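You operate a simulated robot arm through the tools that you are given. There is no shell and no other tool. Be economical: measure what you need, move in short steps, check, and stop when the job is done.

The job below is to be done with a simulated robot arm. You get a single attempt, and the scene is never put back.

## Task
Load the rose basket into the small still, start its water, then set the heat to high.
Fine: the dome waits on the cork mat and is back on before the heat.
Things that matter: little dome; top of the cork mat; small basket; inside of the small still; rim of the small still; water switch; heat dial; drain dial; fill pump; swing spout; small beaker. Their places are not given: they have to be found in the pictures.

The check looks at the end state, three seconds after you hand in, the way a careful person would. Anything else that was tipped, shoved, dropped, spilled or broken makes it a failure.

## Robot
A 7-joint arm with a two-finger parallel gripper, fixed in place. Base frame: the origin is at the foot of the arm, x ahead of it, y to its left, z up; the work surface is at about z = 804. Units: mm, rad, N and s.
With the tool pointing down near the work surface it reaches from about 300 to 700 mm from the base axis. Its first joint turns from -1.152 to 1.152 rad. Payload 1.57 kg.
Tool frame: the origin (TCP) lies between the finger pads and is the grasp point; the fingertips stand 30 mm ahead of it; z points along the fingers, y is the line along which they close. Largest opening 110 mm; finger width 24, thickness 12; the body of the gripper, 48 by 112 mm, starts 78 mm behind the TCP.
Orientation is that of the tool frame in the base frame, as a unit quaternion [w, x, y, z]. With the fingers straight down and closing along the base's y, the tool's x points along the base's -x, its y along +y and its z along -z.

## Interface
- The arm moves only by the tool step_arm. Its arguments are lists of equal length, an entry for each row: "delta_pos": the shift along the tool's x, y, z in mm, a list of three; "dr": the turn, a rotation vector about the tool's x, y, z in rad, a list of three; "jaw": the gripper command, from -1 (fully open) to 1 (shut), values between in proportion. In form: {"delta_pos": [[dx, dy, dz], ...], "dr": [[rx, ry, rz], ...], "jaw": [jaw, ...]}. A call has 1 to 12 rows; each row is the pose to reach, as a shift and turn from the pose commanded when the call began, along the tool's axes at that moment. Each row takes 0.2 s and may step no farther than 50 mm and 0.15 rad from the row before; otherwise, or with a gripper value out of range, the whole call is refused. A pose out of reach is approached as far as the arm can. The call stops where the force on the tool passes 90 N (or 10 N more than at its start, if that is more) or the arm is blocked; 0.2 s more then pass. Each finger travels about 108 mm/s and halts on what it meets, pressing with about 36 N; the grip force reading is that of the motor and also rises with nothing between the fingers. The clock runs only during rows and for 0.2 s after the last one: add rows that repeat a pose to give the fingers time. It gives the time, the measured TCP pose, the force on the tool (base axes), the opening and the grip force at its end, in the units of the frame above (readings bear some noise).
- Cameras (640 x 400 px; columns grow to the right, rows downward): "scene" is fixed at [147.2, -379, 1406.8]; the picture's right is [0.91, -0.41, 0.00], its down [-0.22, -0.49, -0.85] and it looks along [0.35, 0.77, -0.53] (base axes); focal length 338 px, centre (320, 200). "wrist" rides on the gripper at [-36, 0, -80] in the tool frame; the picture's right is [0.00, -1.00, 0.00], its down [0.97, 0.00, -0.24] and it looks along [0.24, 0.00, 0.97] (tool axes); focal length 218 px, centre (320, 200).
- get_image(camera): a new picture of that camera. No time passes.
- probe_pixels(camera, pixels): for up to 12 pixels [column, row] of the newest picture of that camera ("zoom" is the newest enlarged one), the place [x, y, z] in the base frame of the surface seen there, good to about 2 mm. No time passes.
- zoom(camera, box): a new picture of the part [left, top, right, bottom] of that camera's present view, enlarged. No time passes.
- sign_off(): hands the job in; it is judged then, once.

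Keep the steps short. Do not move on a guess: measure, check each grasp and each placing, and mend mistakes. In all there are 80 turns and 38 pictures (those below and enlarged ones count). Leave the gripper open and the arm clear of the work at the hand-in unless told otherwise, and finish with a single line.

The tools are called after "Emit:" as name(argument=value, ...) on one line, values as JSON. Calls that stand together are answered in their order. step_arm: Moves the arm, as the interface text tells. Its arguments: {"type":"object","properties":{"delta_pos":{"type":"array"},"dr":{"type":"array"},"jaw":{"type":"array"}},"required":["delta_pos","dr","jaw"]} The other tools are called the same way: get_image (camera) takes a picture; probe_pixels (camera, pixels) gives the place of the surface under pixels of a picture; zoom (camera, box) takes an enlarged picture of a part of a camera's view; sign_off () hands the job in.

At the start:

```text
time_s: 0.0
tool_pos: [421.0, 244.4, 1181.9]
tool_rot: [0.0, 0.0, 1.0, 0.0]
force: [-0.9, 0.6, 0.4]
width: 109.8
grasp_force: 0.1
```

scene: 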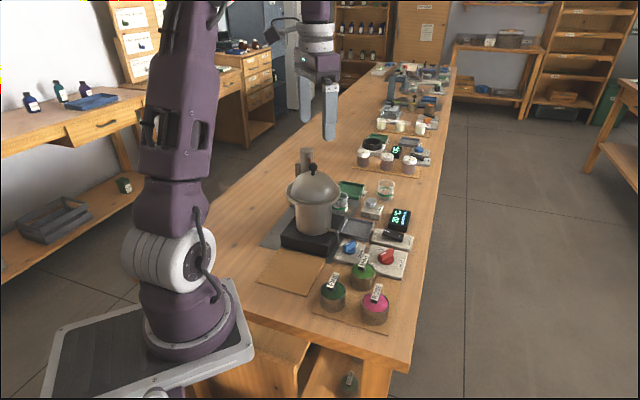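
wrist: 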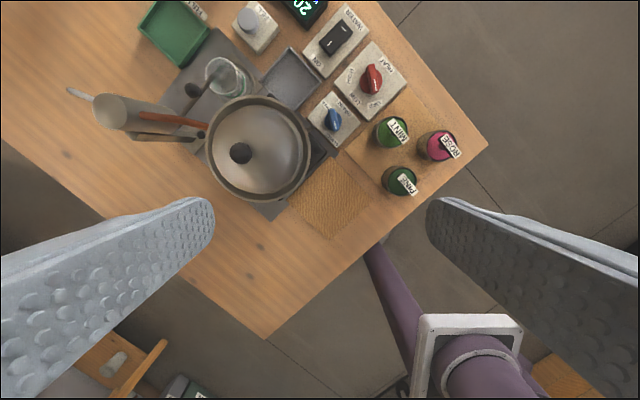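

I see the domed still, the cork mat, three labelled baskets (mint, pine, rose) and a row of controls. I'll enlarge both views to read the details.

Emit:
zoom(camera="scene", box=[240, 140, 440, 340])

Emit:
zoom(camera="wrist", box=[60, 0, 500, 275])

```text
2.00 times, centred on (340, 240) of scene
```

zoom: 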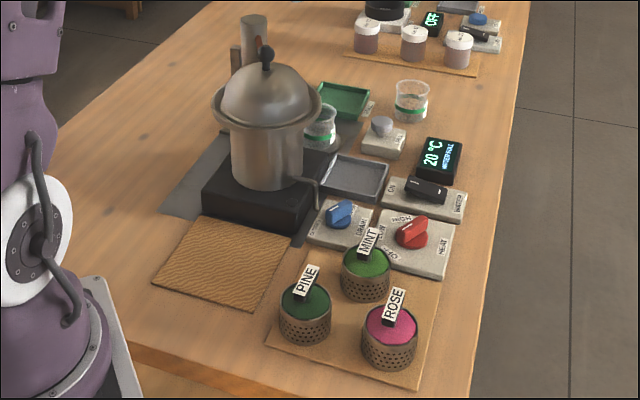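

```text
1.45 times, centred on (280, 138) of wrist
```

zoom: 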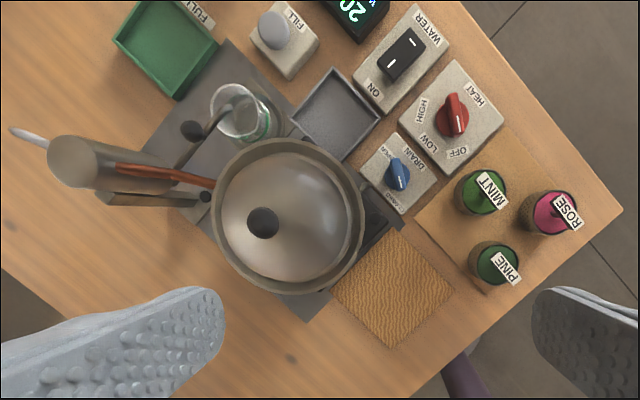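

Next I'll measure the key points in the enlarged wrist view: the dome knob, pot rim, mat, baskets and controls.

Emit:
probe_pixels(camera="zoom", pixels=[[263, 222], [222, 222], [356, 222], [290, 288], [290, 145], [393, 285], [333, 290], [393, 230], [452, 287], [393, 345], [549, 215], [563, 212]])

Emit:
probe_pixels(camera="zoom", pixels=[[482, 192], [494, 263], [397, 175], [453, 113], [400, 55], [415, 40], [385, 70], [275, 28], [240, 110], [190, 130], [200, 195], [340, 110]])

Emit:
zoom(camera="wrist", box=[280, 0, 480, 125])

Emit:
zoom(camera="scene", box=[270, 140, 370, 240])

```text
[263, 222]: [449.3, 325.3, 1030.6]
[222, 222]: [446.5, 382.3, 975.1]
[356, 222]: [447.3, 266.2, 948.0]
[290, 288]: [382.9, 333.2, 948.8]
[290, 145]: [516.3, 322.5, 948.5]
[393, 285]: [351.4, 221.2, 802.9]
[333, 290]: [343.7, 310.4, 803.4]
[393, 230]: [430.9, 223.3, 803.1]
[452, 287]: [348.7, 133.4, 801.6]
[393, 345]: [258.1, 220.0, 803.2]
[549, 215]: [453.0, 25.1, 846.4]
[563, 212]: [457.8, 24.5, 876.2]
```

```text
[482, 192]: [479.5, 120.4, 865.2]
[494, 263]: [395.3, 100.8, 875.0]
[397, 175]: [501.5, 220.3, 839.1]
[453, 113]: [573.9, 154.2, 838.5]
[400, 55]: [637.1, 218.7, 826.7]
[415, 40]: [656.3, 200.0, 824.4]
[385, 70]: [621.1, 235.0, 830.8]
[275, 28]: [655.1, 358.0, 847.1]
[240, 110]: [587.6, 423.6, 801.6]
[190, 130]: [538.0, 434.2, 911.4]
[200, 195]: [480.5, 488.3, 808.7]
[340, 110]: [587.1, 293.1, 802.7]
```

```text
3.20 times, centred on (380, 62) of wrist
```

zoom: 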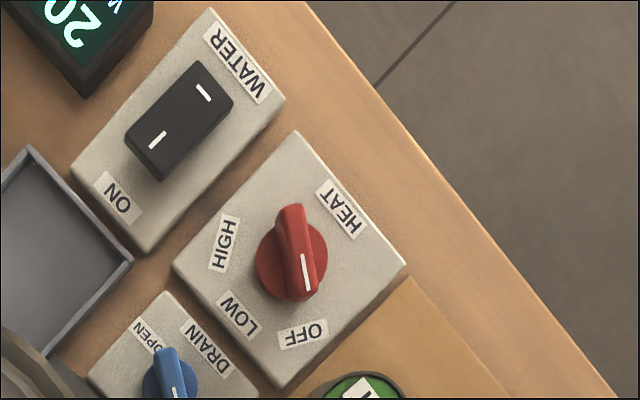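

```text
4.00 times, centred on (320, 190) of scene
```

zoom: 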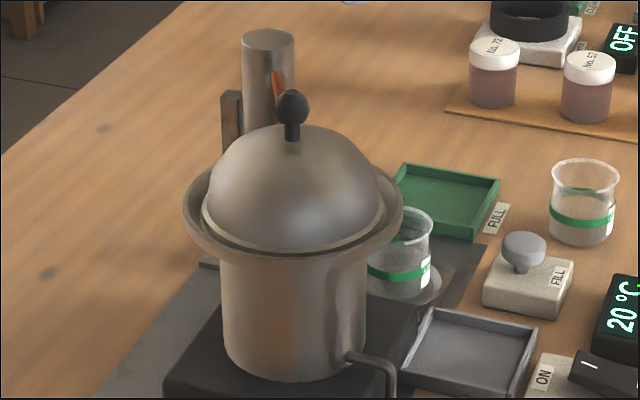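

The red pointer is at OFF, with LOW then HIGH clockwise from it as seen from above. The water rocker's ON end stands high (831 against 824), so it is off. I'll zoom on the display, drain dial, rocker and baskets.

Emit:
zoom(camera="scene", box=[335, 180, 425, 270])

Emit:
zoom(camera="scene", box=[310, 225, 410, 335])

```text
4.44 times, centred on (380, 225) of scene
```

zoom: 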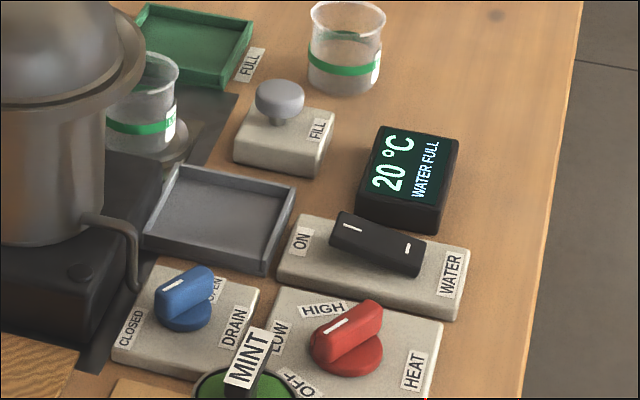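

```text
3.64 times, centred on (360, 280) of scene
```

zoom: 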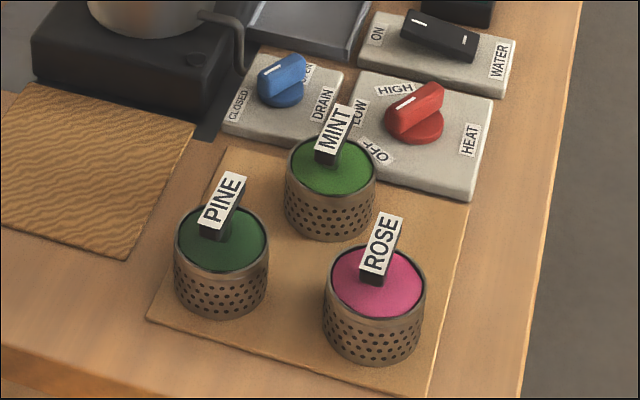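

Display reads "20 °C WATER FULL" and the drain points to CLOSED. I'll probe the rose handle and tag, and its basket rim.

Emit:
probe_pixels(camera="zoom", pixels=[[383, 240], [372, 265], [378, 222], [397, 216], [392, 265], [372, 280], [335, 275], [424, 290], [375, 250], [378, 316], [374, 355], [378, 275]])

Emit:
zoom(camera="wrist", box=[360, 100, 480, 200])

```text
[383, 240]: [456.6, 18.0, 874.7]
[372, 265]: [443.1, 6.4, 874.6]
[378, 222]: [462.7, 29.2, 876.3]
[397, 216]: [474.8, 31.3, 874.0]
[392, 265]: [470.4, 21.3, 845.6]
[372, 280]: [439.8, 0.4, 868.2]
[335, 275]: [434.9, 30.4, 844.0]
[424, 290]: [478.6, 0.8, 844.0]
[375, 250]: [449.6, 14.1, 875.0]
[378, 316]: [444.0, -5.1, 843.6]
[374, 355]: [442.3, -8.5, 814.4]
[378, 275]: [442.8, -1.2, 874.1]
```

```text
4.00 times, centred on (420, 150) of wrist
```

zoom: 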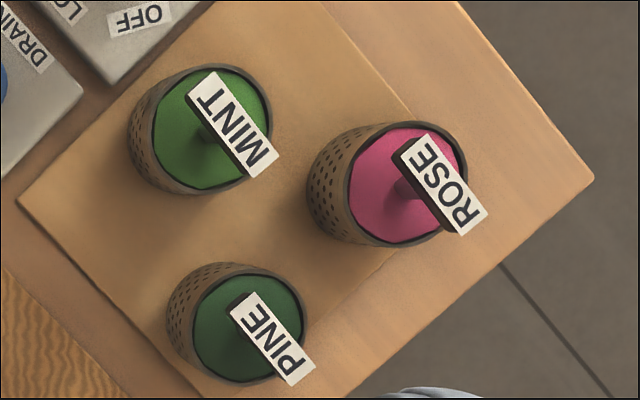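

The rose tag is a flat T-bar, top z≈875, lying along (0.7, 0.7). Now I'll get the knob and column sizes.

Emit:
zoom(camera="scene", box=[280, 140, 360, 240])

```text
4.00 times, centred on (320, 190) of scene
```

zoom: 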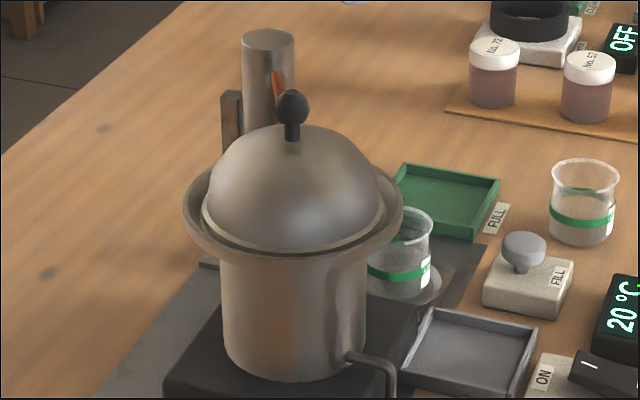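

Emit:
probe_pixels(camera="zoom", pixels=[[291, 105], [291, 92], [277, 106], [306, 106], [292, 138], [291, 145], [268, 40], [293, 245], [290, 262], [204, 210], [386, 205], [277, 85]])

```text
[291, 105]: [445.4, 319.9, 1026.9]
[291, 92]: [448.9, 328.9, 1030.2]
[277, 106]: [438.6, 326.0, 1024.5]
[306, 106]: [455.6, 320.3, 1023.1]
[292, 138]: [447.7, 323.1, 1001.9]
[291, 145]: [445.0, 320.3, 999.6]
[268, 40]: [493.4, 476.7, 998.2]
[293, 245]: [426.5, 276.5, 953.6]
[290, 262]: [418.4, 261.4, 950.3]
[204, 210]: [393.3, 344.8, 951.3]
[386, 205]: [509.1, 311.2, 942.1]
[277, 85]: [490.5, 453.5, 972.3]
```

Knob ball centre is about (449, 326, 1022), 20 mm wide, with the dome top at about 1000. I'll move above it, turning the tool 45° (useful for the basket bar later).

Emit:
step_arm(delta_pos=[[-5, 14, 10], [-10, 28, 20], [-15, 42, 30], [-20, 56, 40], [-25, 70, 50], [-28, 81.6, 60], [-28, 81.6, 60]], dr=[[0, 0, -0.131], [0, 0, -0.262], [0, 0, -0.393], [0, 0, -0.524], [0, 0, -0.655], [0, 0, -0.785], [0, 0, -0.785]], jaw=[-0.3, -0.3, -0.3, -0.3, -0.3, -0.3, -0.3])

Emit:
get_image(camera="wrist")

```text
time_s: 1.6
tool_pos: [449.0, 325.9, 1123.1]
tool_rot: [0.0, -0.384, 0.923, 0.0]
force: [0.3, 1.0, 0.6]
width: 71.5
grasp_force: 0.1
```

```text
27 pictures are left
```

wrist: 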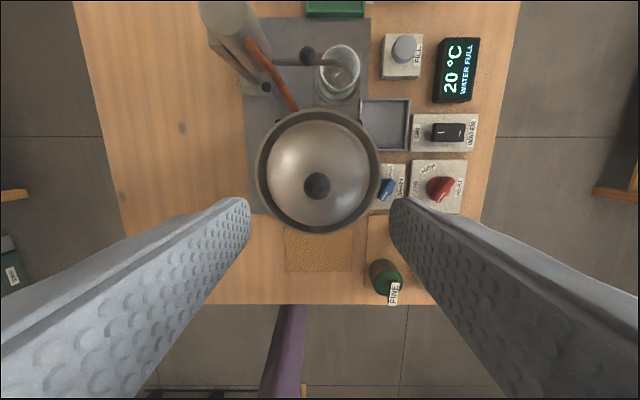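

Knob sits at (318,186), centred between the fingers. I'll probe it to confirm.

Emit:
probe_pixels(camera="wrist", pixels=[[318, 186], [308, 186], [328, 186], [318, 176], [318, 196], [257, 172], [380, 172], [318, 110], [318, 232]])

```text
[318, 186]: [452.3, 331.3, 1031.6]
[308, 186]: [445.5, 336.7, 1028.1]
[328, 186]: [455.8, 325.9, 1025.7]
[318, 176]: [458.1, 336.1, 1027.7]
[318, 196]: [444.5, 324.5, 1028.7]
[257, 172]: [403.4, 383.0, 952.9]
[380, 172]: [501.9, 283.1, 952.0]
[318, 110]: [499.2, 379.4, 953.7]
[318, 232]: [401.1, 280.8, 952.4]
```

Knob centre is (451.5, 331). I shift by (2.5, 5) and descend to TCP z≈1040, tips about 1010.

Emit:
step_arm(delta_pos=[[-5.3, 1.8, 10], [-5.3, 1.8, 40], [-5.3, 1.8, 65], [-5.3, 1.8, 83], [-5.3, 1.8, 83], [-5.3, 1.8, 83], [-5.3, 1.8, 83], [-5.3, 1.8, 83]], dr=[[0, 0, 0], [0, 0, 0], [0, 0, 0], [0, 0, 0], [0, 0, 0], [0, 0, 0], [0, 0, 0], [0, 0, 0]], jaw=[-0.3, -0.3, -0.3, -0.3, 0.2, 0.6, 1, 1])

```text
time_s: 3.4
tool_pos: [451.9, 330.3, 1039.7]
tool_rot: [0.0, -0.381, 0.924, 0.0]
force: [1.3, 0.4, 0.0]
width: 23.0
grasp_force: 35.4
```

Gripped at 23 mm. Lifting gently straight up.

Emit:
step_arm(delta_pos=[[0, 0, -8], [0, 0, -20], [0, 0, -40], [0, 0, -65], [0, 0, -90], [0, 0, -90]], dr=[[0, 0, 0], [0, 0, 0], [0, 0, 0], [0, 0, 0], [0, 0, 0], [0, 0, 0]], jaw=[1, 1, 1, 1, 1, 1])

Emit:
get_image(camera="scene")

```text
time_s: 4.8
tool_pos: [451.1, 330.8, 1130.3]
tool_rot: [0.0, -0.382, 0.924, 0.0]
force: [-0.2, -0.3, -3.1]
width: 22.8
grasp_force: 36.1
```

```text
26 pictures are left
```

scene: 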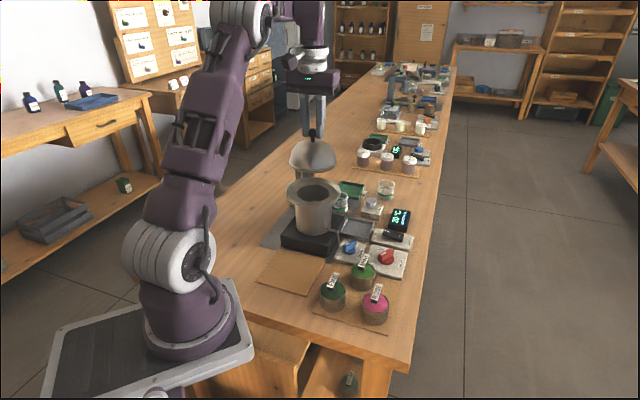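

Dome is off and held level. I carry it 152 mm along tool x to over the mat centre (345.5, 221.5).

Emit:
step_arm(delta_pos=[[25, 0, 0], [65, -1, 0], [105, -2, 0], [140, -2.6, 0], [152, -2.6, 20], [152, -2.6, 60], [152, -2.6, 100], [152, -2.6, 130], [152, -2.6, 130]], dr=[[0, 0, 0], [0, 0, 0], [0, 0, 0], [0, 0, 0], [0, 0, 0], [0, 0, 0], [0, 0, 0], [0, 0, 0], [0, 0, 0]], jaw=[1, 1, 1, 1, 1, 1, 1, 1, 1])

Emit:
zoom(camera="scene", box=[230, 160, 390, 320])

```text
time_s: 6.8
tool_pos: [345.2, 220.6, 998.0]
tool_rot: [0.0, -0.383, 0.924, -0.001]
force: [0.6, -0.3, -2.0]
width: 23.1
grasp_force: 36.3
```

```text
2.50 times, centred on (310, 240) of scene
```

zoom: 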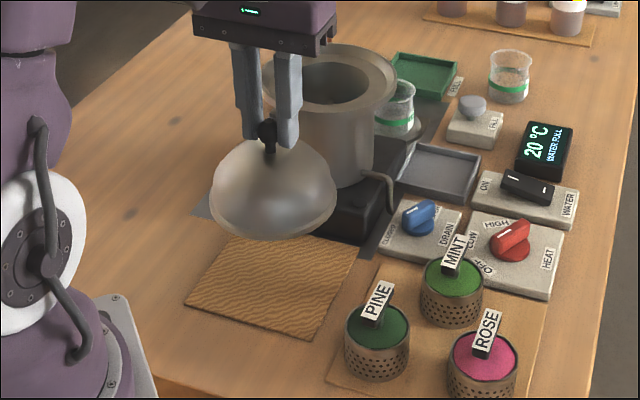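

Dome hangs above the mat. I'll measure its lower edge.

Emit:
probe_pixels(camera="zoom", pixels=[[265, 234], [230, 222], [300, 228], [213, 200], [332, 195], [270, 241], [321, 235], [330, 225]])

```text
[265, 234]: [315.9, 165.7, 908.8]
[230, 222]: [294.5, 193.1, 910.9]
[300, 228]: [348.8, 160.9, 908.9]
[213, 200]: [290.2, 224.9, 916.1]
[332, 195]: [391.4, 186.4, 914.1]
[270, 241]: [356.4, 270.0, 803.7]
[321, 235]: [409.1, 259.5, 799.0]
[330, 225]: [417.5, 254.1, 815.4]
```

Its lower edge is 90 mm below the TCP, so contact comes at TCP≈894. Lowering slowly.

Emit:
step_arm(delta_pos=[[0, 0, 40], [0, 0, 75], [0, 0, 92], [0, 0, 98], [0, 0, 101], [0, 0, 101]], dr=[[0, 0, 0], [0, 0, 0], [0, 0, 0], [0, 0, 0], [0, 0, 0], [0, 0, 0]], jaw=[1, 1, 1, 1, 1, 1])

Emit:
zoom(camera="scene", box=[240, 210, 340, 310])

```text
time_s: 8.2
tool_pos: [345.8, 219.8, 898.0]
tool_rot: [0.001, -0.382, 0.924, 0.0]
force: [-4.5, -4.7, 26.8]
width: 22.9
grasp_force: 35.2
```

```text
4.00 times, centred on (290, 260) of scene
```

zoom: 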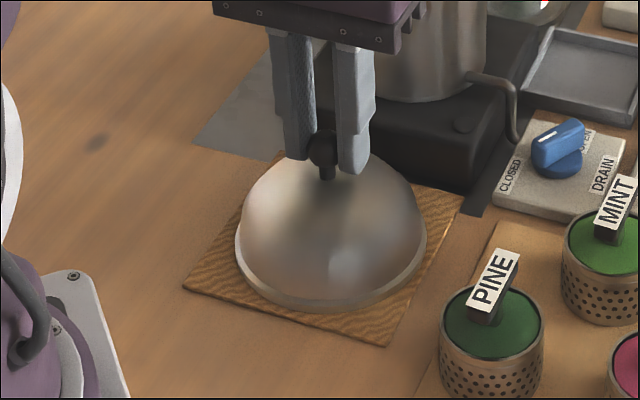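

The dome rests on the mat (27 N). I ease up 1 mm, open partly, then rise.

Emit:
step_arm(delta_pos=[[0, 0, -1], [0, 0, -1], [0, 0, -1], [0, 0, -1], [0, 0, -40], [0, 0, -85], [0, 0, -130], [0, 0, -160]], dr=[[0, 0, 0], [0, 0, 0], [0, 0, 0], [0, 0, 0], [0, 0, 0], [0, 0, 0], [0, 0, 0], [0, 0, 0]], jaw=[1, 0.5, 0.2, 0.1, 0.1, 0.1, 0.1, 0.1])

Emit:
get_image(camera="wrist")

```text
time_s: 10.0
tool_pos: [341.3, 220.6, 1060.4]
tool_rot: [0.0, -0.382, 0.924, 0.0]
force: [-0.1, -0.5, -0.6]
width: 49.4
grasp_force: 0.0
```

```text
23 pictures are left
```

wrist: 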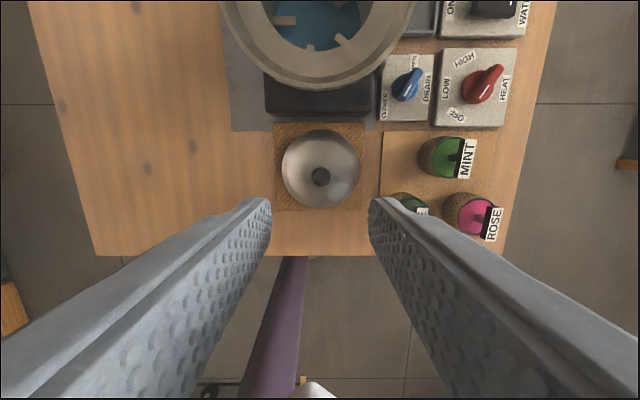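

Dome stands on the mat and the open pot shows water with inner ledges. I go above the rose basket, level first, lowering near the end.

Emit:
step_arm(delta_pos=[[13, -44, 0], [26, -87, 0], [39, -131, 0], [52, -175, 10], [65, -218.7, 30], [65, -218.7, 70], [65, -218.7, 80]], dr=[[0, 0, 0], [0, 0, 0], [0, 0, 0], [0, 0, 0], [0, 0, 0], [0, 0, 0], [0, 0, 0]], jaw=[0.1, 0.1, 0.1, 0.1, 0.1, 0.1, 0.1])

Emit:
get_image(camera="wrist")

```text
time_s: 11.6
tool_pos: [454.4, 18.1, 977.7]
tool_rot: [0.0, -0.383, 0.924, -0.001]
force: [-0.1, -0.2, -0.1]
width: 49.4
grasp_force: 0.1
```

```text
22 pictures are left
```

wrist: 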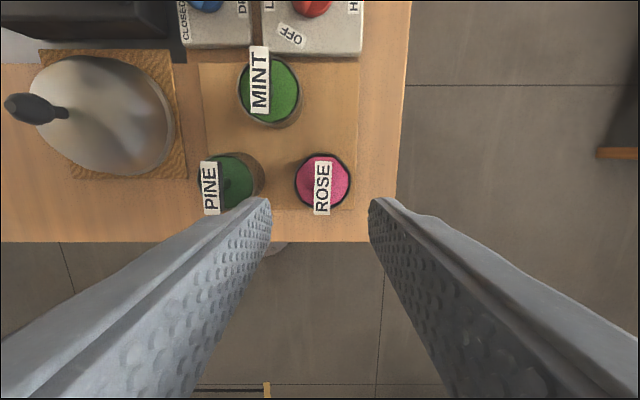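

The bar runs from (323,163) to (321,212), lined up with the tool. I'll measure it.

Emit:
probe_pixels(camera="wrist", pixels=[[323, 165], [322, 188], [321, 212], [316, 188], [329, 188], [297, 180], [349, 180], [320, 155], [322, 228], [335, 200], [310, 200]])

```text
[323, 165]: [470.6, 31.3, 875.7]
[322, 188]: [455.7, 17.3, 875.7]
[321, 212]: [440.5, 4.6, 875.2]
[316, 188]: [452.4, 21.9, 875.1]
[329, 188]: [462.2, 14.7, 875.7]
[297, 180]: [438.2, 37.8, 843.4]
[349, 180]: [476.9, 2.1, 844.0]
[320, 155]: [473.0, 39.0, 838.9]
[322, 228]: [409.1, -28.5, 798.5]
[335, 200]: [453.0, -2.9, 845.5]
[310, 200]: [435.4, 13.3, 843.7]
```

Bar centre is (456, 18), top 875.5. Descending to TCP z≈882 (tips at 852, clear of the petals at 844), then closing.

Emit:
step_arm(delta_pos=[[-0.9, -0.9, 40], [-0.9, -0.9, 75], [-0.9, -0.9, 95], [-0.9, -0.9, 95], [-0.9, -0.9, 95], [-0.9, -0.9, 95], [-0.9, -0.9, 95]], dr=[[0, 0, 0], [0, 0, 0], [0, 0, 0], [0, 0, 0], [0, 0, 0], [0, 0, 0], [0, 0, 0]], jaw=[0.1, 0.1, 0.1, 0.4, 0.7, 1, 1])

```text
time_s: 13.2
tool_pos: [455.1, 19.5, 882.3]
tool_rot: [0.0, -0.382, 0.924, 0.001]
force: [-0.4, -1.1, -0.3]
width: 13.6
grasp_force: 29.7
```

Gripped at 13.6 mm. Lifting 190 mm straight up.

Emit:
step_arm(delta_pos=[[0, 0, -10], [0, 0, -40], [0, 0, -80], [0, 0, -120], [0, 0, -160], [0, 0, -195], [0, 0, -195]], dr=[[0, 0, 0], [0, 0, 0], [0, 0, 0], [0, 0, 0], [0, 0, 0], [0, 0, 0], [0, 0, 0]], jaw=[1, 1, 1, 1, 1, 1, 1])

Emit:
get_image(camera="scene")

Emit:
zoom(camera="scene", box=[265, 160, 365, 260])

```text
time_s: 14.8
tool_pos: [455.5, 18.5, 1076.1]
tool_rot: [0.0, -0.383, 0.924, 0.0]
force: [-0.3, 0.9, -1.6]
width: 13.0
grasp_force: 30.0
```

```text
21 pictures are left
```

scene: 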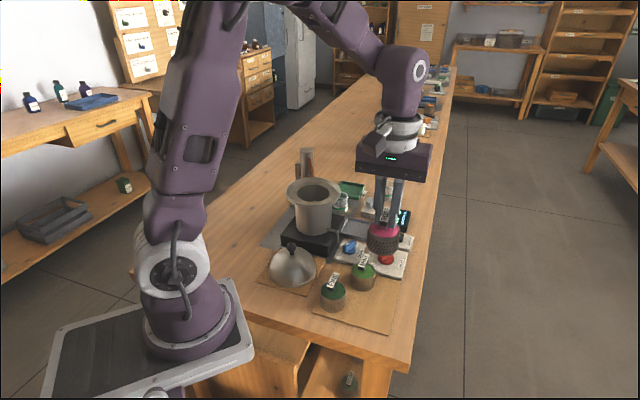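

```text
4.00 times, centred on (315, 210) of scene
```

zoom: 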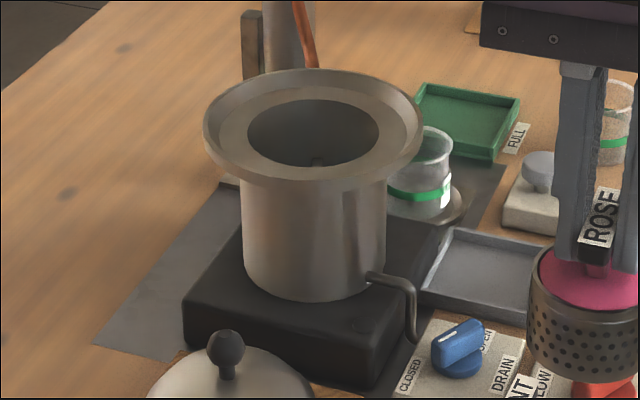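

Basket held level; opening about 78 mm wide. I carry it at this height to over the pot, 311 mm along base +y.

Emit:
step_arm(delta_pos=[[-15, 16, 0], [-42, 44, 0], [-72, 75, 0], [-102, 106, 0], [-132, 137, 0], [-162, 168, 0], [-190, 197, 0], [-208, 216, 0], [-215.7, 224, 0], [-215.7, 224, 0]], dr=[[0, 0, 0], [0, 0, 0], [0, 0, 0], [0, 0, 0], [0, 0, 0], [0, 0, 0], [0, 0, 0], [0, 0, 0], [0, 0, 0], [0, 0, 0]], jaw=[1, 1, 1, 1, 1, 1, 1, 1, 1, 1])

Emit:
get_image(camera="wrist")

Emit:
zoom(camera="scene", box=[265, 140, 365, 240])

```text
time_s: 17.0
tool_pos: [451.4, 332.3, 1078.5]
tool_rot: [0.0, -0.381, 0.925, -0.001]
force: [-0.5, -0.6, -2.0]
width: 13.3
grasp_force: 30.2
```

```text
19 pictures are left
```

wrist: 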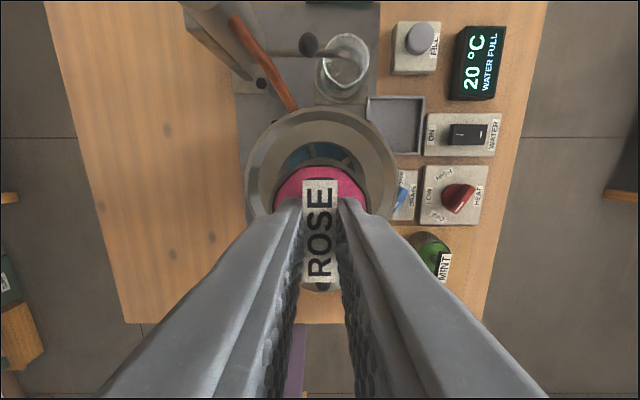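

```text
4.00 times, centred on (315, 190) of scene
```

zoom: 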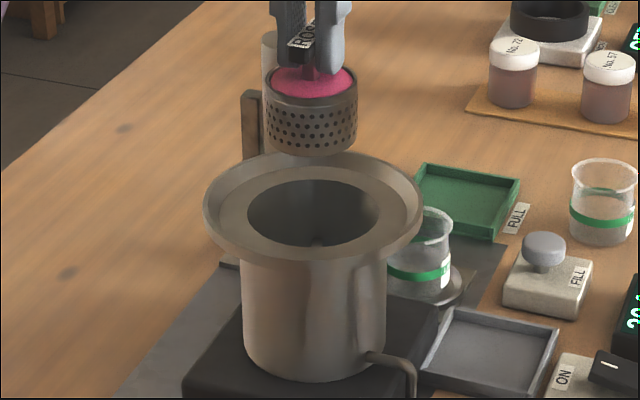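

Basket hangs over the pot. I'll probe the opening's edge and the basket's rim to align them.

Emit:
probe_pixels(camera="zoom", pixels=[[244, 212], [384, 212], [312, 250], [316, 177], [206, 203], [421, 203], [311, 262], [268, 90], [356, 90], [311, 150], [315, 243], [313, 205]])

Emit:
probe_pixels(camera="wrist", pixels=[[305, 152], [330, 160], [345, 160], [246, 180], [397, 180], [320, 106], [279, 160], [362, 160], [318, 140], [275, 205], [366, 200], [320, 168]])

```text
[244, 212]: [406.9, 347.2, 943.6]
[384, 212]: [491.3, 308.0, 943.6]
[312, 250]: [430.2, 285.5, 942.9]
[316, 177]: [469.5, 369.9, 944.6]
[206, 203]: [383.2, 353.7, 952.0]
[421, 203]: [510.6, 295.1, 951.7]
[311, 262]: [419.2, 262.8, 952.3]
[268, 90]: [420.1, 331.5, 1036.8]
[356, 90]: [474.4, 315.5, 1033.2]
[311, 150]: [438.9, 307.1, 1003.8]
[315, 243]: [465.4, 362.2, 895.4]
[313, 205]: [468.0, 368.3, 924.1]
```

```text
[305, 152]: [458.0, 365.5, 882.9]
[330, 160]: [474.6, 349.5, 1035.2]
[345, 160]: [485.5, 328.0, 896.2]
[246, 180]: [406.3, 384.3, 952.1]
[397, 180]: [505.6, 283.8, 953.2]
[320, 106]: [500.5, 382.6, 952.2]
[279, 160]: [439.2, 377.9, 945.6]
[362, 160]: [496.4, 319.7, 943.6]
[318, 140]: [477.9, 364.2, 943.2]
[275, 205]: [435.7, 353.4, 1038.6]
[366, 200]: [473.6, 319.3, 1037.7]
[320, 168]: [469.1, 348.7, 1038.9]
```

In both cameras the basket is off the pot's centre by about (+2, +4). I shift (-2, -4) and lower to just into the mouth.

Emit:
step_arm(delta_pos=[[4.2, -1.4, 5], [4.2, -1.4, 25], [4.2, -1.4, 45], [4.2, -1.4, 60], [4.2, -1.4, 70], [4.2, -1.4, 70]], dr=[[0, 0, 0], [0, 0, 0], [0, 0, 0], [0, 0, 0], [0, 0, 0], [0, 0, 0]], jaw=[1, 1, 1, 1, 1, 1])

Emit:
zoom(camera="scene", box=[265, 140, 365, 240])

Emit:
zoom(camera="wrist", box=[220, 80, 420, 205])

```text
time_s: 18.4
tool_pos: [447.4, 326.5, 1007.5]
tool_rot: [0.0, -0.382, 0.924, 0.001]
force: [0.3, -0.1, -1.0]
width: 13.4
grasp_force: 29.6
```

```text
4.00 times, centred on (315, 190) of scene
```

zoom: 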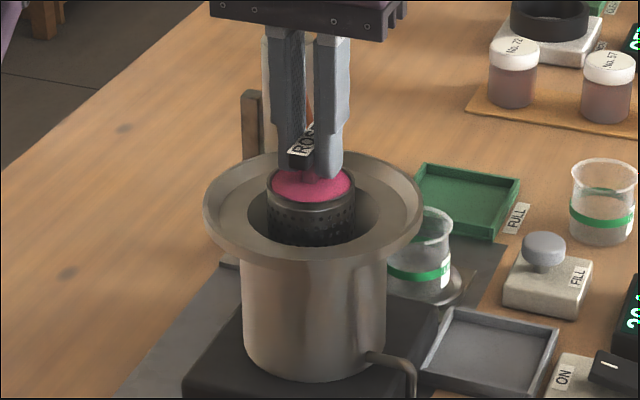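

```text
3.20 times, centred on (320, 142) of wrist
```

zoom: 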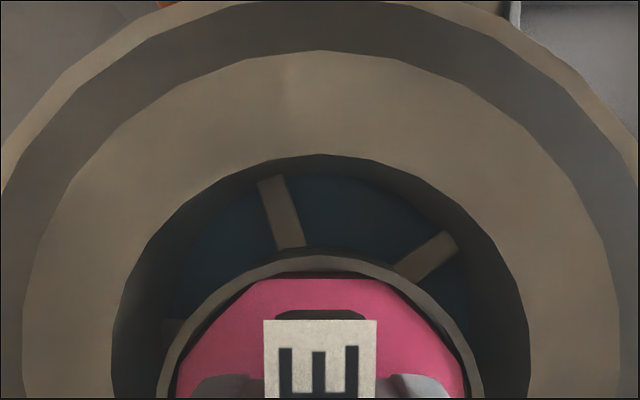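

The basket is in the mouth, centred sideways (160–480 inside 112–528). I'll probe the support tabs, the water and the front-back gaps.

Emit:
probe_pixels(camera="zoom", pixels=[[282, 215], [270, 185], [425, 255], [350, 210], [320, 153], [320, 256], [320, 50], [172, 330], [168, 380], [478, 380]])

Emit:
get_image(camera="scene")

Emit:
probe_pixels(camera="scene", pixels=[[312, 202], [312, 200], [327, 193], [351, 193], [313, 206]])

```text
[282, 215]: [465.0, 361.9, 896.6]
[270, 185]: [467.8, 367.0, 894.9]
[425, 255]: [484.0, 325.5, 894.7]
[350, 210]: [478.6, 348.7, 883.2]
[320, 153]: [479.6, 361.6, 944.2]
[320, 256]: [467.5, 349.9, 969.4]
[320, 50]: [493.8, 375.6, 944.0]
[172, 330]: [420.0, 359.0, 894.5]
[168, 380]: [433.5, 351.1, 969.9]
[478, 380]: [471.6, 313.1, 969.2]
```

```text
15 pictures are left
```

scene: 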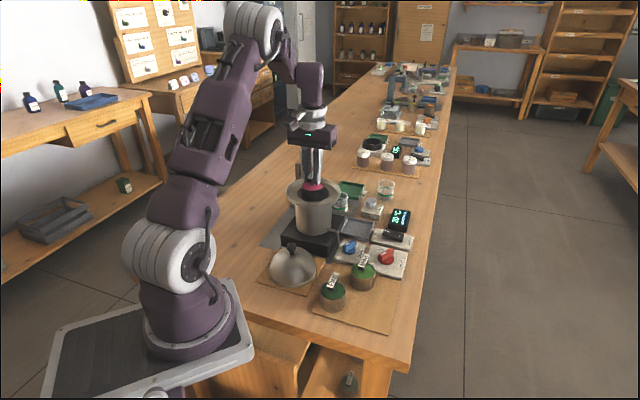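

```text
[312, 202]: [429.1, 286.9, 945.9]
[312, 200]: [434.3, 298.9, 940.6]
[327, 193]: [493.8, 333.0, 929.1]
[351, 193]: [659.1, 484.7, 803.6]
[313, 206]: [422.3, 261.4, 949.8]
```

Tabs are at z≈895, the water is at 883, and the back gap is 17 mm as it should be when centred. I lower 32 mm onto the tabs, watching the force.

Emit:
step_arm(delta_pos=[[0, 0, 12], [0, 0, 22], [0, 0, 28], [0, 0, 31], [0, 0, 33], [0, 0, 33]], dr=[[0, 0, 0], [0, 0, 0], [0, 0, 0], [0, 0, 0], [0, 0, 0], [0, 0, 0]], jaw=[1, 1, 1, 1, 1, 1])

```text
time_s: 19.8
tool_pos: [447.5, 326.0, 975.5]
tool_rot: [0.0, -0.382, 0.924, 0.0]
force: [0.1, -1.1, -0.7]
width: 13.0
grasp_force: 29.5
```

No contact yet. I continue in small steps.

Emit:
step_arm(delta_pos=[[0, 0, 1.5], [0, 0, 3], [0, 0, 3]], dr=[[0, 0, 0], [0, 0, 0], [0, 0, 0]], jaw=[1, 1, 1])

```text
time_s: 20.6
tool_pos: [447.8, 325.8, 973.8]
tool_rot: [0.002, -0.383, 0.924, 0.001]
force: [-0.9, -4.0, 28.3]
width: 13.5
grasp_force: 30.2
```

Seated (28 N at TCP z 974). I ease up 1 mm, open a little and withdraw straight up.

Emit:
step_arm(delta_pos=[[0, 0, -1], [0, 0, -1], [0, 0, -1], [0, 0, -20], [0, 0, -60], [0, 0, -100], [0, 0, -130]], dr=[[0, 0, 0], [0, 0, 0], [0, 0, 0], [0, 0, 0], [0, 0, 0], [0, 0, 0], [0, 0, 0]], jaw=[0.6, 0.3, 0.3, 0.3, 0.3, 0.3, 0.3])

Emit:
get_image(camera="wrist")

```text
time_s: 22.2
tool_pos: [447.0, 326.0, 1103.8]
tool_rot: [0.0, -0.382, 0.924, 0.0]
force: [0.2, -0.1, -0.5]
width: 38.5
grasp_force: 0.0
```

```text
14 pictures are left
```

wrist: 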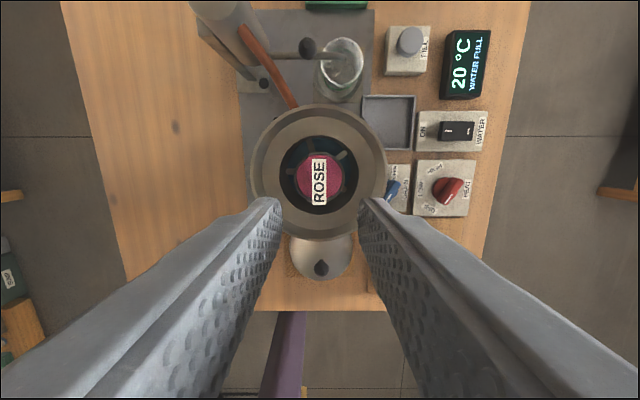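

Rose sits upright and central in the still. Now I'll measure the dome's knob at (321,268) and the rim again.

Emit:
probe_pixels(camera="wrist", pixels=[[321, 266], [314, 268], [328, 268], [321, 260], [321, 274], [251, 170], [386, 170], [319, 104], [319, 238], [319, 186]])

```text
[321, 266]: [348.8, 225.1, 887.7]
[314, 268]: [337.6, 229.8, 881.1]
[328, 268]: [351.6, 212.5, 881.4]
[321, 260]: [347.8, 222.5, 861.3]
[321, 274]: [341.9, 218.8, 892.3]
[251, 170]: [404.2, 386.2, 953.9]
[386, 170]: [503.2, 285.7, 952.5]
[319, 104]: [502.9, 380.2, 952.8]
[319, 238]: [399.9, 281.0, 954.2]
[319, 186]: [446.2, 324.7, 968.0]
```

Knob is at (345.5, 221), pot centre (451.4, 330.6). I move above the dome and down to TCP≈950.

Emit:
step_arm(delta_pos=[[40, -1, 0], [85, -2, 0], [130, -3, 0], [146.6, -3, 20], [146.6, -3, 65], [146.6, -3, 110], [146.6, -3, 145], [146.6, -3, 145]], dr=[[0, 0, 0], [0, 0, 0], [0, 0, 0], [0, 0, 0], [0, 0, 0], [0, 0, 0], [0, 0, 0], [0, 0, 0]], jaw=[0, 0, 0, 0, 0, 0, 0, 0])

Emit:
get_image(camera="wrist")

```text
time_s: 24.0
tool_pos: [345.5, 219.4, 958.2]
tool_rot: [0.001, -0.382, 0.924, 0.0]
force: [-0.6, -0.3, 0.0]
width: 54.9
grasp_force: 0.0
```

```text
13 pictures are left
```

wrist: 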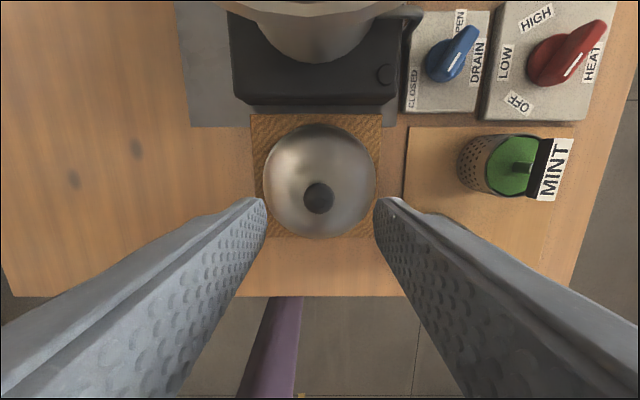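

Knob is centred at (318,198). Descending 60 mm and gripping.

Emit:
step_arm(delta_pos=[[0, 0, 30], [0, 0, 60], [0, 0, 60], [0, 0, 60], [0, 0, 60], [0, 0, 60], [0, 0, 60]], dr=[[0, 0, 0], [0, 0, 0], [0, 0, 0], [0, 0, 0], [0, 0, 0], [0, 0, 0], [0, 0, 0]], jaw=[0, 0, 0.3, 0.6, 1, 1, 1])

```text
time_s: 25.6
tool_pos: [347.6, 220.1, 896.5]
tool_rot: [0.0, -0.382, 0.924, 0.0]
force: [-0.4, 0.2, -0.1]
width: 22.9
grasp_force: 35.2
```

Gripped at 22.9 mm. Lifting 185 mm.

Emit:
step_arm(delta_pos=[[0, 0, -10], [0, 0, -50], [0, 0, -95], [0, 0, -140], [0, 0, -185], [0, 0, -185]], dr=[[0, 0, 0], [0, 0, 0], [0, 0, 0], [0, 0, 0], [0, 0, 0], [0, 0, 0]], jaw=[1, 1, 1, 1, 1, 1])

```text
time_s: 27.0
tool_pos: [346.6, 219.3, 1080.8]
tool_rot: [0.0, -0.384, 0.923, 0.0]
force: [0.3, 0.5, -2.5]
width: 22.8
grasp_force: 35.4
```

Carrying it 153 mm back over the pot centre, then to just above the rim.

Emit:
step_arm(delta_pos=[[-30, 1, 0], [-70, 2, 0], [-110, 3, 0], [-145, 4, 0], [-152.8, 4.5, 0], [-152.8, 4.5, 15], [-152.8, 4.5, 25], [-152.8, 4.5, 25]], dr=[[0, 0, 0], [0, 0, 0], [0, 0, 0], [0, 0, 0], [0, 0, 0], [0, 0, 0], [0, 0, 0], [0, 0, 0]], jaw=[1, 1, 1, 1, 1, 1, 1, 1])

Emit:
get_image(camera="wrist")

```text
time_s: 28.8
tool_pos: [451.2, 332.4, 1058.4]
tool_rot: [0.001, -0.383, 0.924, -0.001]
force: [0.3, -0.5, -3.1]
width: 22.8
grasp_force: 35.9
```

```text
12 pictures are left
```

wrist: 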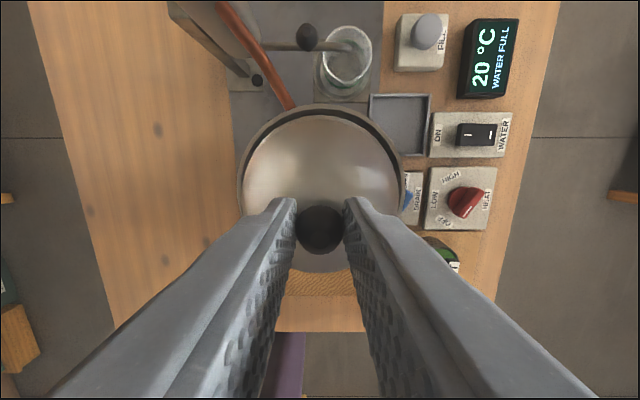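

Dome aligns with the rim (241–400 within 237–404). Lowering until contact near TCP 1040.

Emit:
step_arm(delta_pos=[[0.8, -0.8, 6], [0.8, -0.8, 12], [0.8, -0.8, 16], [0.8, -0.8, 18.5], [0.8, -0.8, 18.5]], dr=[[0, 0, 0], [0, 0, 0], [0, 0, 0], [0, 0, 0], [0, 0, 0]], jaw=[1, 1, 1, 1, 1])

```text
time_s: 30.0
tool_pos: [451.9, 330.7, 1038.8]
tool_rot: [0.0, -0.383, 0.924, 0.0]
force: [-1.3, -0.1, -2.1]
width: 22.9
grasp_force: 35.5
```

Still hanging (−2 N). A bit further.

Emit:
step_arm(delta_pos=[[0, 0, 1.5], [0, 0, 3], [0, 0, 3]], dr=[[0, 0, 0], [0, 0, 0], [0, 0, 0]], jaw=[1, 1, 1])

```text
time_s: 30.8
tool_pos: [450.7, 330.6, 1037.6]
tool_rot: [0.002, -0.383, 0.924, 0.001]
force: [-5.5, -3.5, 27.1]
width: 23.1
grasp_force: 35.3
```

Seated (27 N at TCP 1038). Easing up, releasing and rising, then a check from both views.

Emit:
step_arm(delta_pos=[[0, 0, -1.2], [0, 0, -1.2], [0, 0, -1.2], [0, 0, -1.2], [0, 0, -30], [0, 0, -70], [0, 0, -90]], dr=[[0, 0, 0], [0, 0, 0], [0, 0, 0], [0, 0, 0], [0, 0, 0], [0, 0, 0], [0, 0, 0]], jaw=[1, 0.5, 0.1, 0.1, 0.1, 0.1, 0.1])

Emit:
zoom(camera="scene", box=[280, 140, 360, 240])

Emit:
get_image(camera="wrist")

```text
time_s: 32.4
tool_pos: [451.2, 331.5, 1126.7]
tool_rot: [0.0, -0.383, 0.924, -0.001]
force: [0.0, 0.4, 0.5]
width: 49.6
grasp_force: 0.0
```

```text
4.00 times, centred on (320, 190) of scene
```

zoom: 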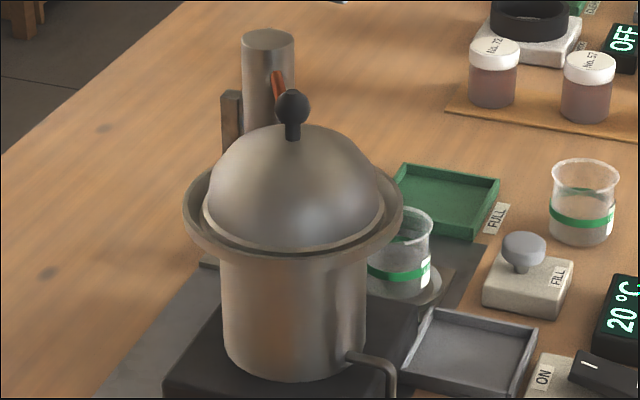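

```text
10 pictures are left
```

wrist: 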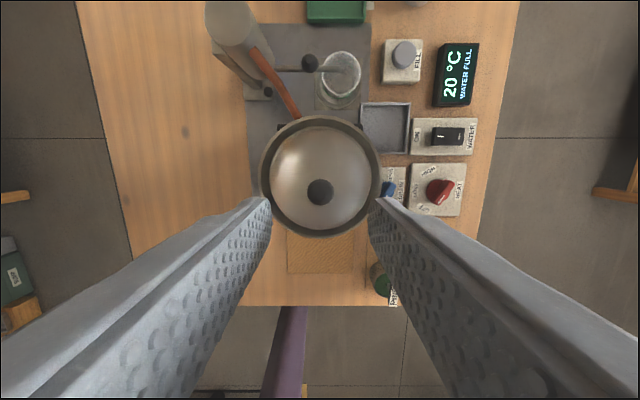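

Dome is back exactly as at the start, and the spout still ends over the beaker. Next I go high above the water rocker's ON end with the fingers shut.

Emit:
step_arm(delta_pos=[[-12, -45, 0], [-24, -90, 0], [-38, -138, 0], [-52.3, -180, 0], [-52.3, -192, 40], [-52.3, -192, 85], [-52.3, -192, 130], [-52.3, -192, 170], [-52.3, -192, 190], [-52.3, -192, 190]], dr=[[0, 0, 0], [0, 0, 0], [0, 0, 0], [0, 0, 0], [0, 0, 0], [0, 0, 0], [0, 0, 0], [0, 0, 0], [0, 0, 0], [0, 0, 0]], jaw=[0.5, 1, 1, 1, 1, 1, 1, 1, 1, 1])

Emit:
get_image(camera="wrist")

```text
time_s: 34.6
tool_pos: [624.5, 231.5, 935.9]
tool_rot: [0.0, -0.383, 0.924, 0.0]
force: [-0.6, -0.3, -0.4]
width: 0.0
grasp_force: 21.1
out of reach, approached as far as the arm can: row 3, 4, 5
```

```text
9 pictures are left
```

wrist: 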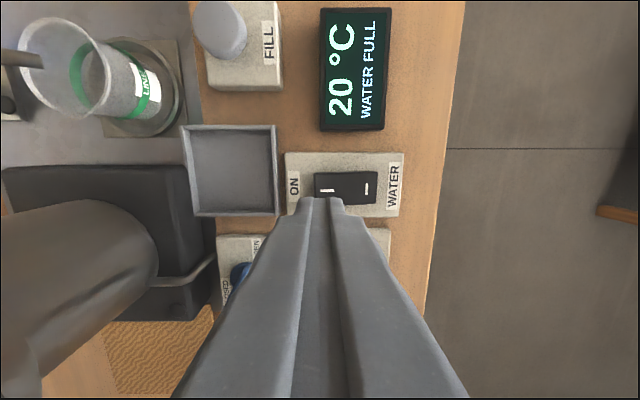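

Rocker is at (316–377, 172–204). I'll measure it at close range.

Emit:
probe_pixels(camera="wrist", pixels=[[319, 180], [328, 175], [328, 194], [346, 176], [346, 200], [372, 178], [372, 200], [368, 188], [300, 200], [300, 160]])

```text
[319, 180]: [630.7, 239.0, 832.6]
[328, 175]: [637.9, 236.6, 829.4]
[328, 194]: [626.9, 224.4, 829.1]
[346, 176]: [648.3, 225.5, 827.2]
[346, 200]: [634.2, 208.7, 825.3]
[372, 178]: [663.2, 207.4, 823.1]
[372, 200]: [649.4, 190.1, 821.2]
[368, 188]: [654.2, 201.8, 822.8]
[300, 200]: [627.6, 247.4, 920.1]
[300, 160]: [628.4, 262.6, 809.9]
```

ON end is at about (625, 232, 832). I press 20 mm from the pivot: approach, then push about 10 mm slowly.

Emit:
step_arm(delta_pos=[[0, -2.8, 35], [0, -2.8, 65], [0, -2.8, 72], [0, -2.8, 75], [0, -2.8, 78], [0, -2.8, 81], [0, -2.8, 83], [0, -2.8, 83]], dr=[[0, 0, 0], [0, 0, 0], [0, 0, 0], [0, 0, 0], [0, 0, 0], [0, 0, 0], [0, 0, 0], [0, 0, 0]], jaw=[1, 1, 1, 1, 1, 1, 1, 1])

```text
time_s: 36.4
tool_pos: [626.6, 230.1, 856.0]
tool_rot: [0.002, -0.383, 0.924, -0.001]
force: [-10.5, -2.7, 38.4]
width: 0.0
grasp_force: 21.3
```

38 N with the tip at 826. I rise and check the rocker.

Emit:
step_arm(delta_pos=[[0, 0, -20], [0, 0, -60], [0, 0, -80]], dr=[[0, 0, 0], [0, 0, 0], [0, 0, 0]], jaw=[1, 1, 1])

Emit:
get_image(camera="wrist")

Emit:
probe_pixels(camera="wrist", pixels=[[319, 180], [328, 175], [328, 194], [346, 176], [346, 200], [368, 178], [368, 200]])

```text
time_s: 37.2
tool_pos: [625.1, 230.3, 932.8]
tool_rot: [-0.001, -0.383, 0.924, 0.0]
force: [-0.5, 0.5, 0.2]
width: 0.1
grasp_force: 20.7
```

```text
8 pictures are left
```

wrist: 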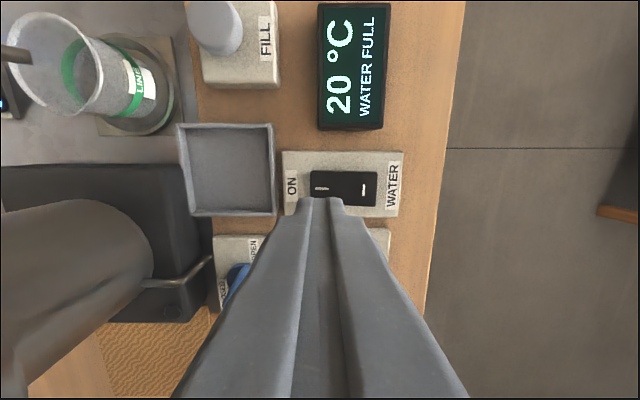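

```text
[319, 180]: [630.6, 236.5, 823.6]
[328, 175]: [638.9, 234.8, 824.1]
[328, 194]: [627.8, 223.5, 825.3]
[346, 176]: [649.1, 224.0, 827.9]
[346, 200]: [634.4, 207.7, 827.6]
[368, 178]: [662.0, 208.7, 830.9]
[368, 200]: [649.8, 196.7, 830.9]
```

Water is ON now: ON end 823, other end 831. Next I go over the heat dial at about (574, 154), opening the fingers and turning the tool to suit its ridge.

Emit:
step_arm(delta_pos=[[0, 0, -10], [20, -4, -10], [45, -9, -10], [70, -14, -10], [89.8, -17.7, -10], [89.8, -17.7, -10]], dr=[[0, 0, 0.13], [0, 0, 0.27], [0, 0, 0.41], [0, 0, 0.55], [0, 0, 0.675], [0, 0, 0.675]], jaw=[1, 0.6, 0.1, 0.1, 0.1, 0.1])

Emit:
zoom(camera="wrist", box=[240, 100, 400, 200])

```text
time_s: 38.6
tool_pos: [573.8, 155.2, 943.1]
tool_rot: [0.0, -0.053, 0.999, -0.001]
force: [-0.3, 0.5, 0.8]
width: 49.6
grasp_force: 0.1
```

```text
4.00 times, centred on (320, 150) of wrist
```

zoom: 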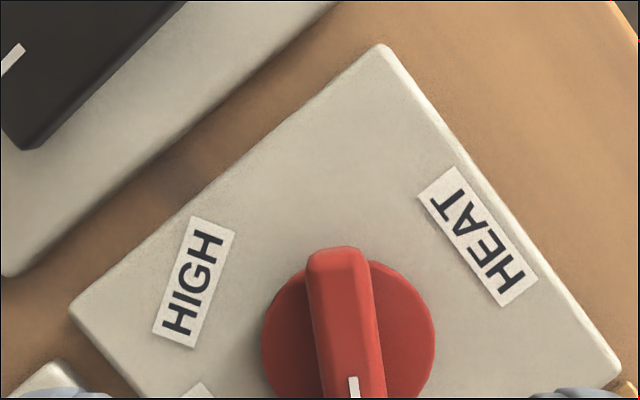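

I'll take the full view to measure all the labels and the ridge.

Emit:
get_image(camera="wrist")

```text
6 pictures are left
```

wrist: 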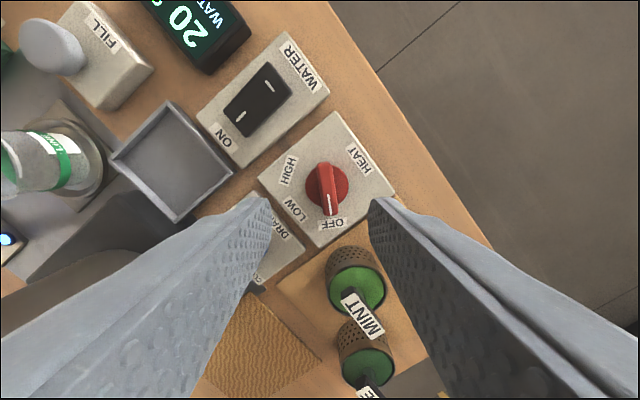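

Emit:
probe_pixels(camera="wrist", pixels=[[325, 168], [328, 185], [331, 205], [333, 213], [305, 187], [347, 187], [288, 170], [295, 208], [332, 224], [323, 185], [334, 185], [318, 165]])

```text
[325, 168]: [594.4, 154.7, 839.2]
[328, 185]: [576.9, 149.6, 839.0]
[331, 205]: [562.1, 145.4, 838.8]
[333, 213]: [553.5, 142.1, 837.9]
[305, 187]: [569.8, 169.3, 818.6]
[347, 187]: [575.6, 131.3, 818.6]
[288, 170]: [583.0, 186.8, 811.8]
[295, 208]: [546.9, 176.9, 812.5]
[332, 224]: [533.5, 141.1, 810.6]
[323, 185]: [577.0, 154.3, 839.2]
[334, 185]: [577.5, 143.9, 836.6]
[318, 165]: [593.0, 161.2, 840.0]
```

Dial axis is about (573.5, 149.5), ridge at 195°, top 839. Labels: OFF 192°, LOW 133°, HIGH 75°, so HIGH is 120° clockwise. I turn 9° more, centre, and descend to tips at 822.

Emit:
step_arm(delta_pos=[[0.9, -5.6, 10], [0.9, -5.6, 30], [0.9, -5.6, 60], [0.9, -5.6, 82], [0.9, -5.6, 90.5], [0.9, -5.6, 90.5]], dr=[[0, 0, -0.08], [0, 0, -0.155], [0, 0, -0.155], [0, 0, -0.155], [0, 0, -0.155], [0, 0, -0.155]], jaw=[0.1, 0.1, 0.1, 0.1, 0.1, 0.1])

```text
time_s: 40.0
tool_pos: [574.7, 149.5, 853.0]
tool_rot: [0.0, -0.132, 0.991, -0.001]
force: [-0.5, 0.5, 0.0]
width: 49.6
grasp_force: 0.1
```

No contact and in position. Closing on the ridge.

Emit:
step_arm(delta_pos=[[0, 0, 0], [0, 0, 0], [0, 0, 0], [0, 0, 0]], dr=[[0, 0, 0], [0, 0, 0], [0, 0, 0], [0, 0, 0]], jaw=[0.4, 0.7, 1, 1])

```text
time_s: 41.0
tool_pos: [574.3, 149.4, 854.4]
tool_rot: [-0.001, -0.132, 0.991, 0.001]
force: [1.5, -3.6, -1.0]
width: 14.0
grasp_force: 30.3
```

Gripped at 14 mm. Turning clockwise the first 60° (1.05 rad).

Emit:
step_arm(delta_pos=[[0, 0, 0], [0, 0, 0], [0, 0, 0], [0, 0, 0], [0, 0, 0], [0, 0, 0], [0, 0, 0], [0, 0, 0], [0, 0, 0]], dr=[[0, 0, 0.12], [0, 0, 0.24], [0, 0, 0.36], [0, 0, 0.48], [0, 0, 0.6], [0, 0, 0.72], [0, 0, 0.84], [0, 0, 0.96], [0, 0, 1.05]], jaw=[1, 1, 1, 1, 1, 1, 1, 1, 1])

```text
time_s: 43.0
tool_pos: [574.4, 147.7, 853.1]
tool_rot: [-0.001, 0.383, 0.924, -0.001]
force: [-12.1, -16.8, 24.5]
width: 14.0
grasp_force: 29.9
```

Turned 60° to LOW with modest side force. I relieve it slightly (−1.4 mm tool y, 0.5 up) and turn the remaining 60°.

Emit:
step_arm(delta_pos=[[0, -1.4, -0.5], [0, -1.4, -0.5], [0, -1.4, -0.5], [0, -1.4, -0.5], [0, -1.4, -0.5], [0, -1.4, -0.5], [0, -1.4, -0.5], [0, -1.4, -0.5], [0, -1.4, -0.5], [0, -1.4, -0.5]], dr=[[0, 0, 0.12], [0, 0, 0.24], [0, 0, 0.36], [0, 0, 0.48], [0, 0, 0.6], [0, 0, 0.72], [0, 0, 0.84], [0, 0, 0.96], [0, 0, 1.05], [0, 0, 1.05]], jaw=[1, 1, 1, 1, 1, 1, 1, 1, 1, 1])

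```text
time_s: 45.2
tool_pos: [572.7, 147.5, 852.3]
tool_rot: [0.001, 0.794, 0.608, -0.001]
force: [-12.9, -20.1, 1.2]
width: 14.1
grasp_force: 30.1
```

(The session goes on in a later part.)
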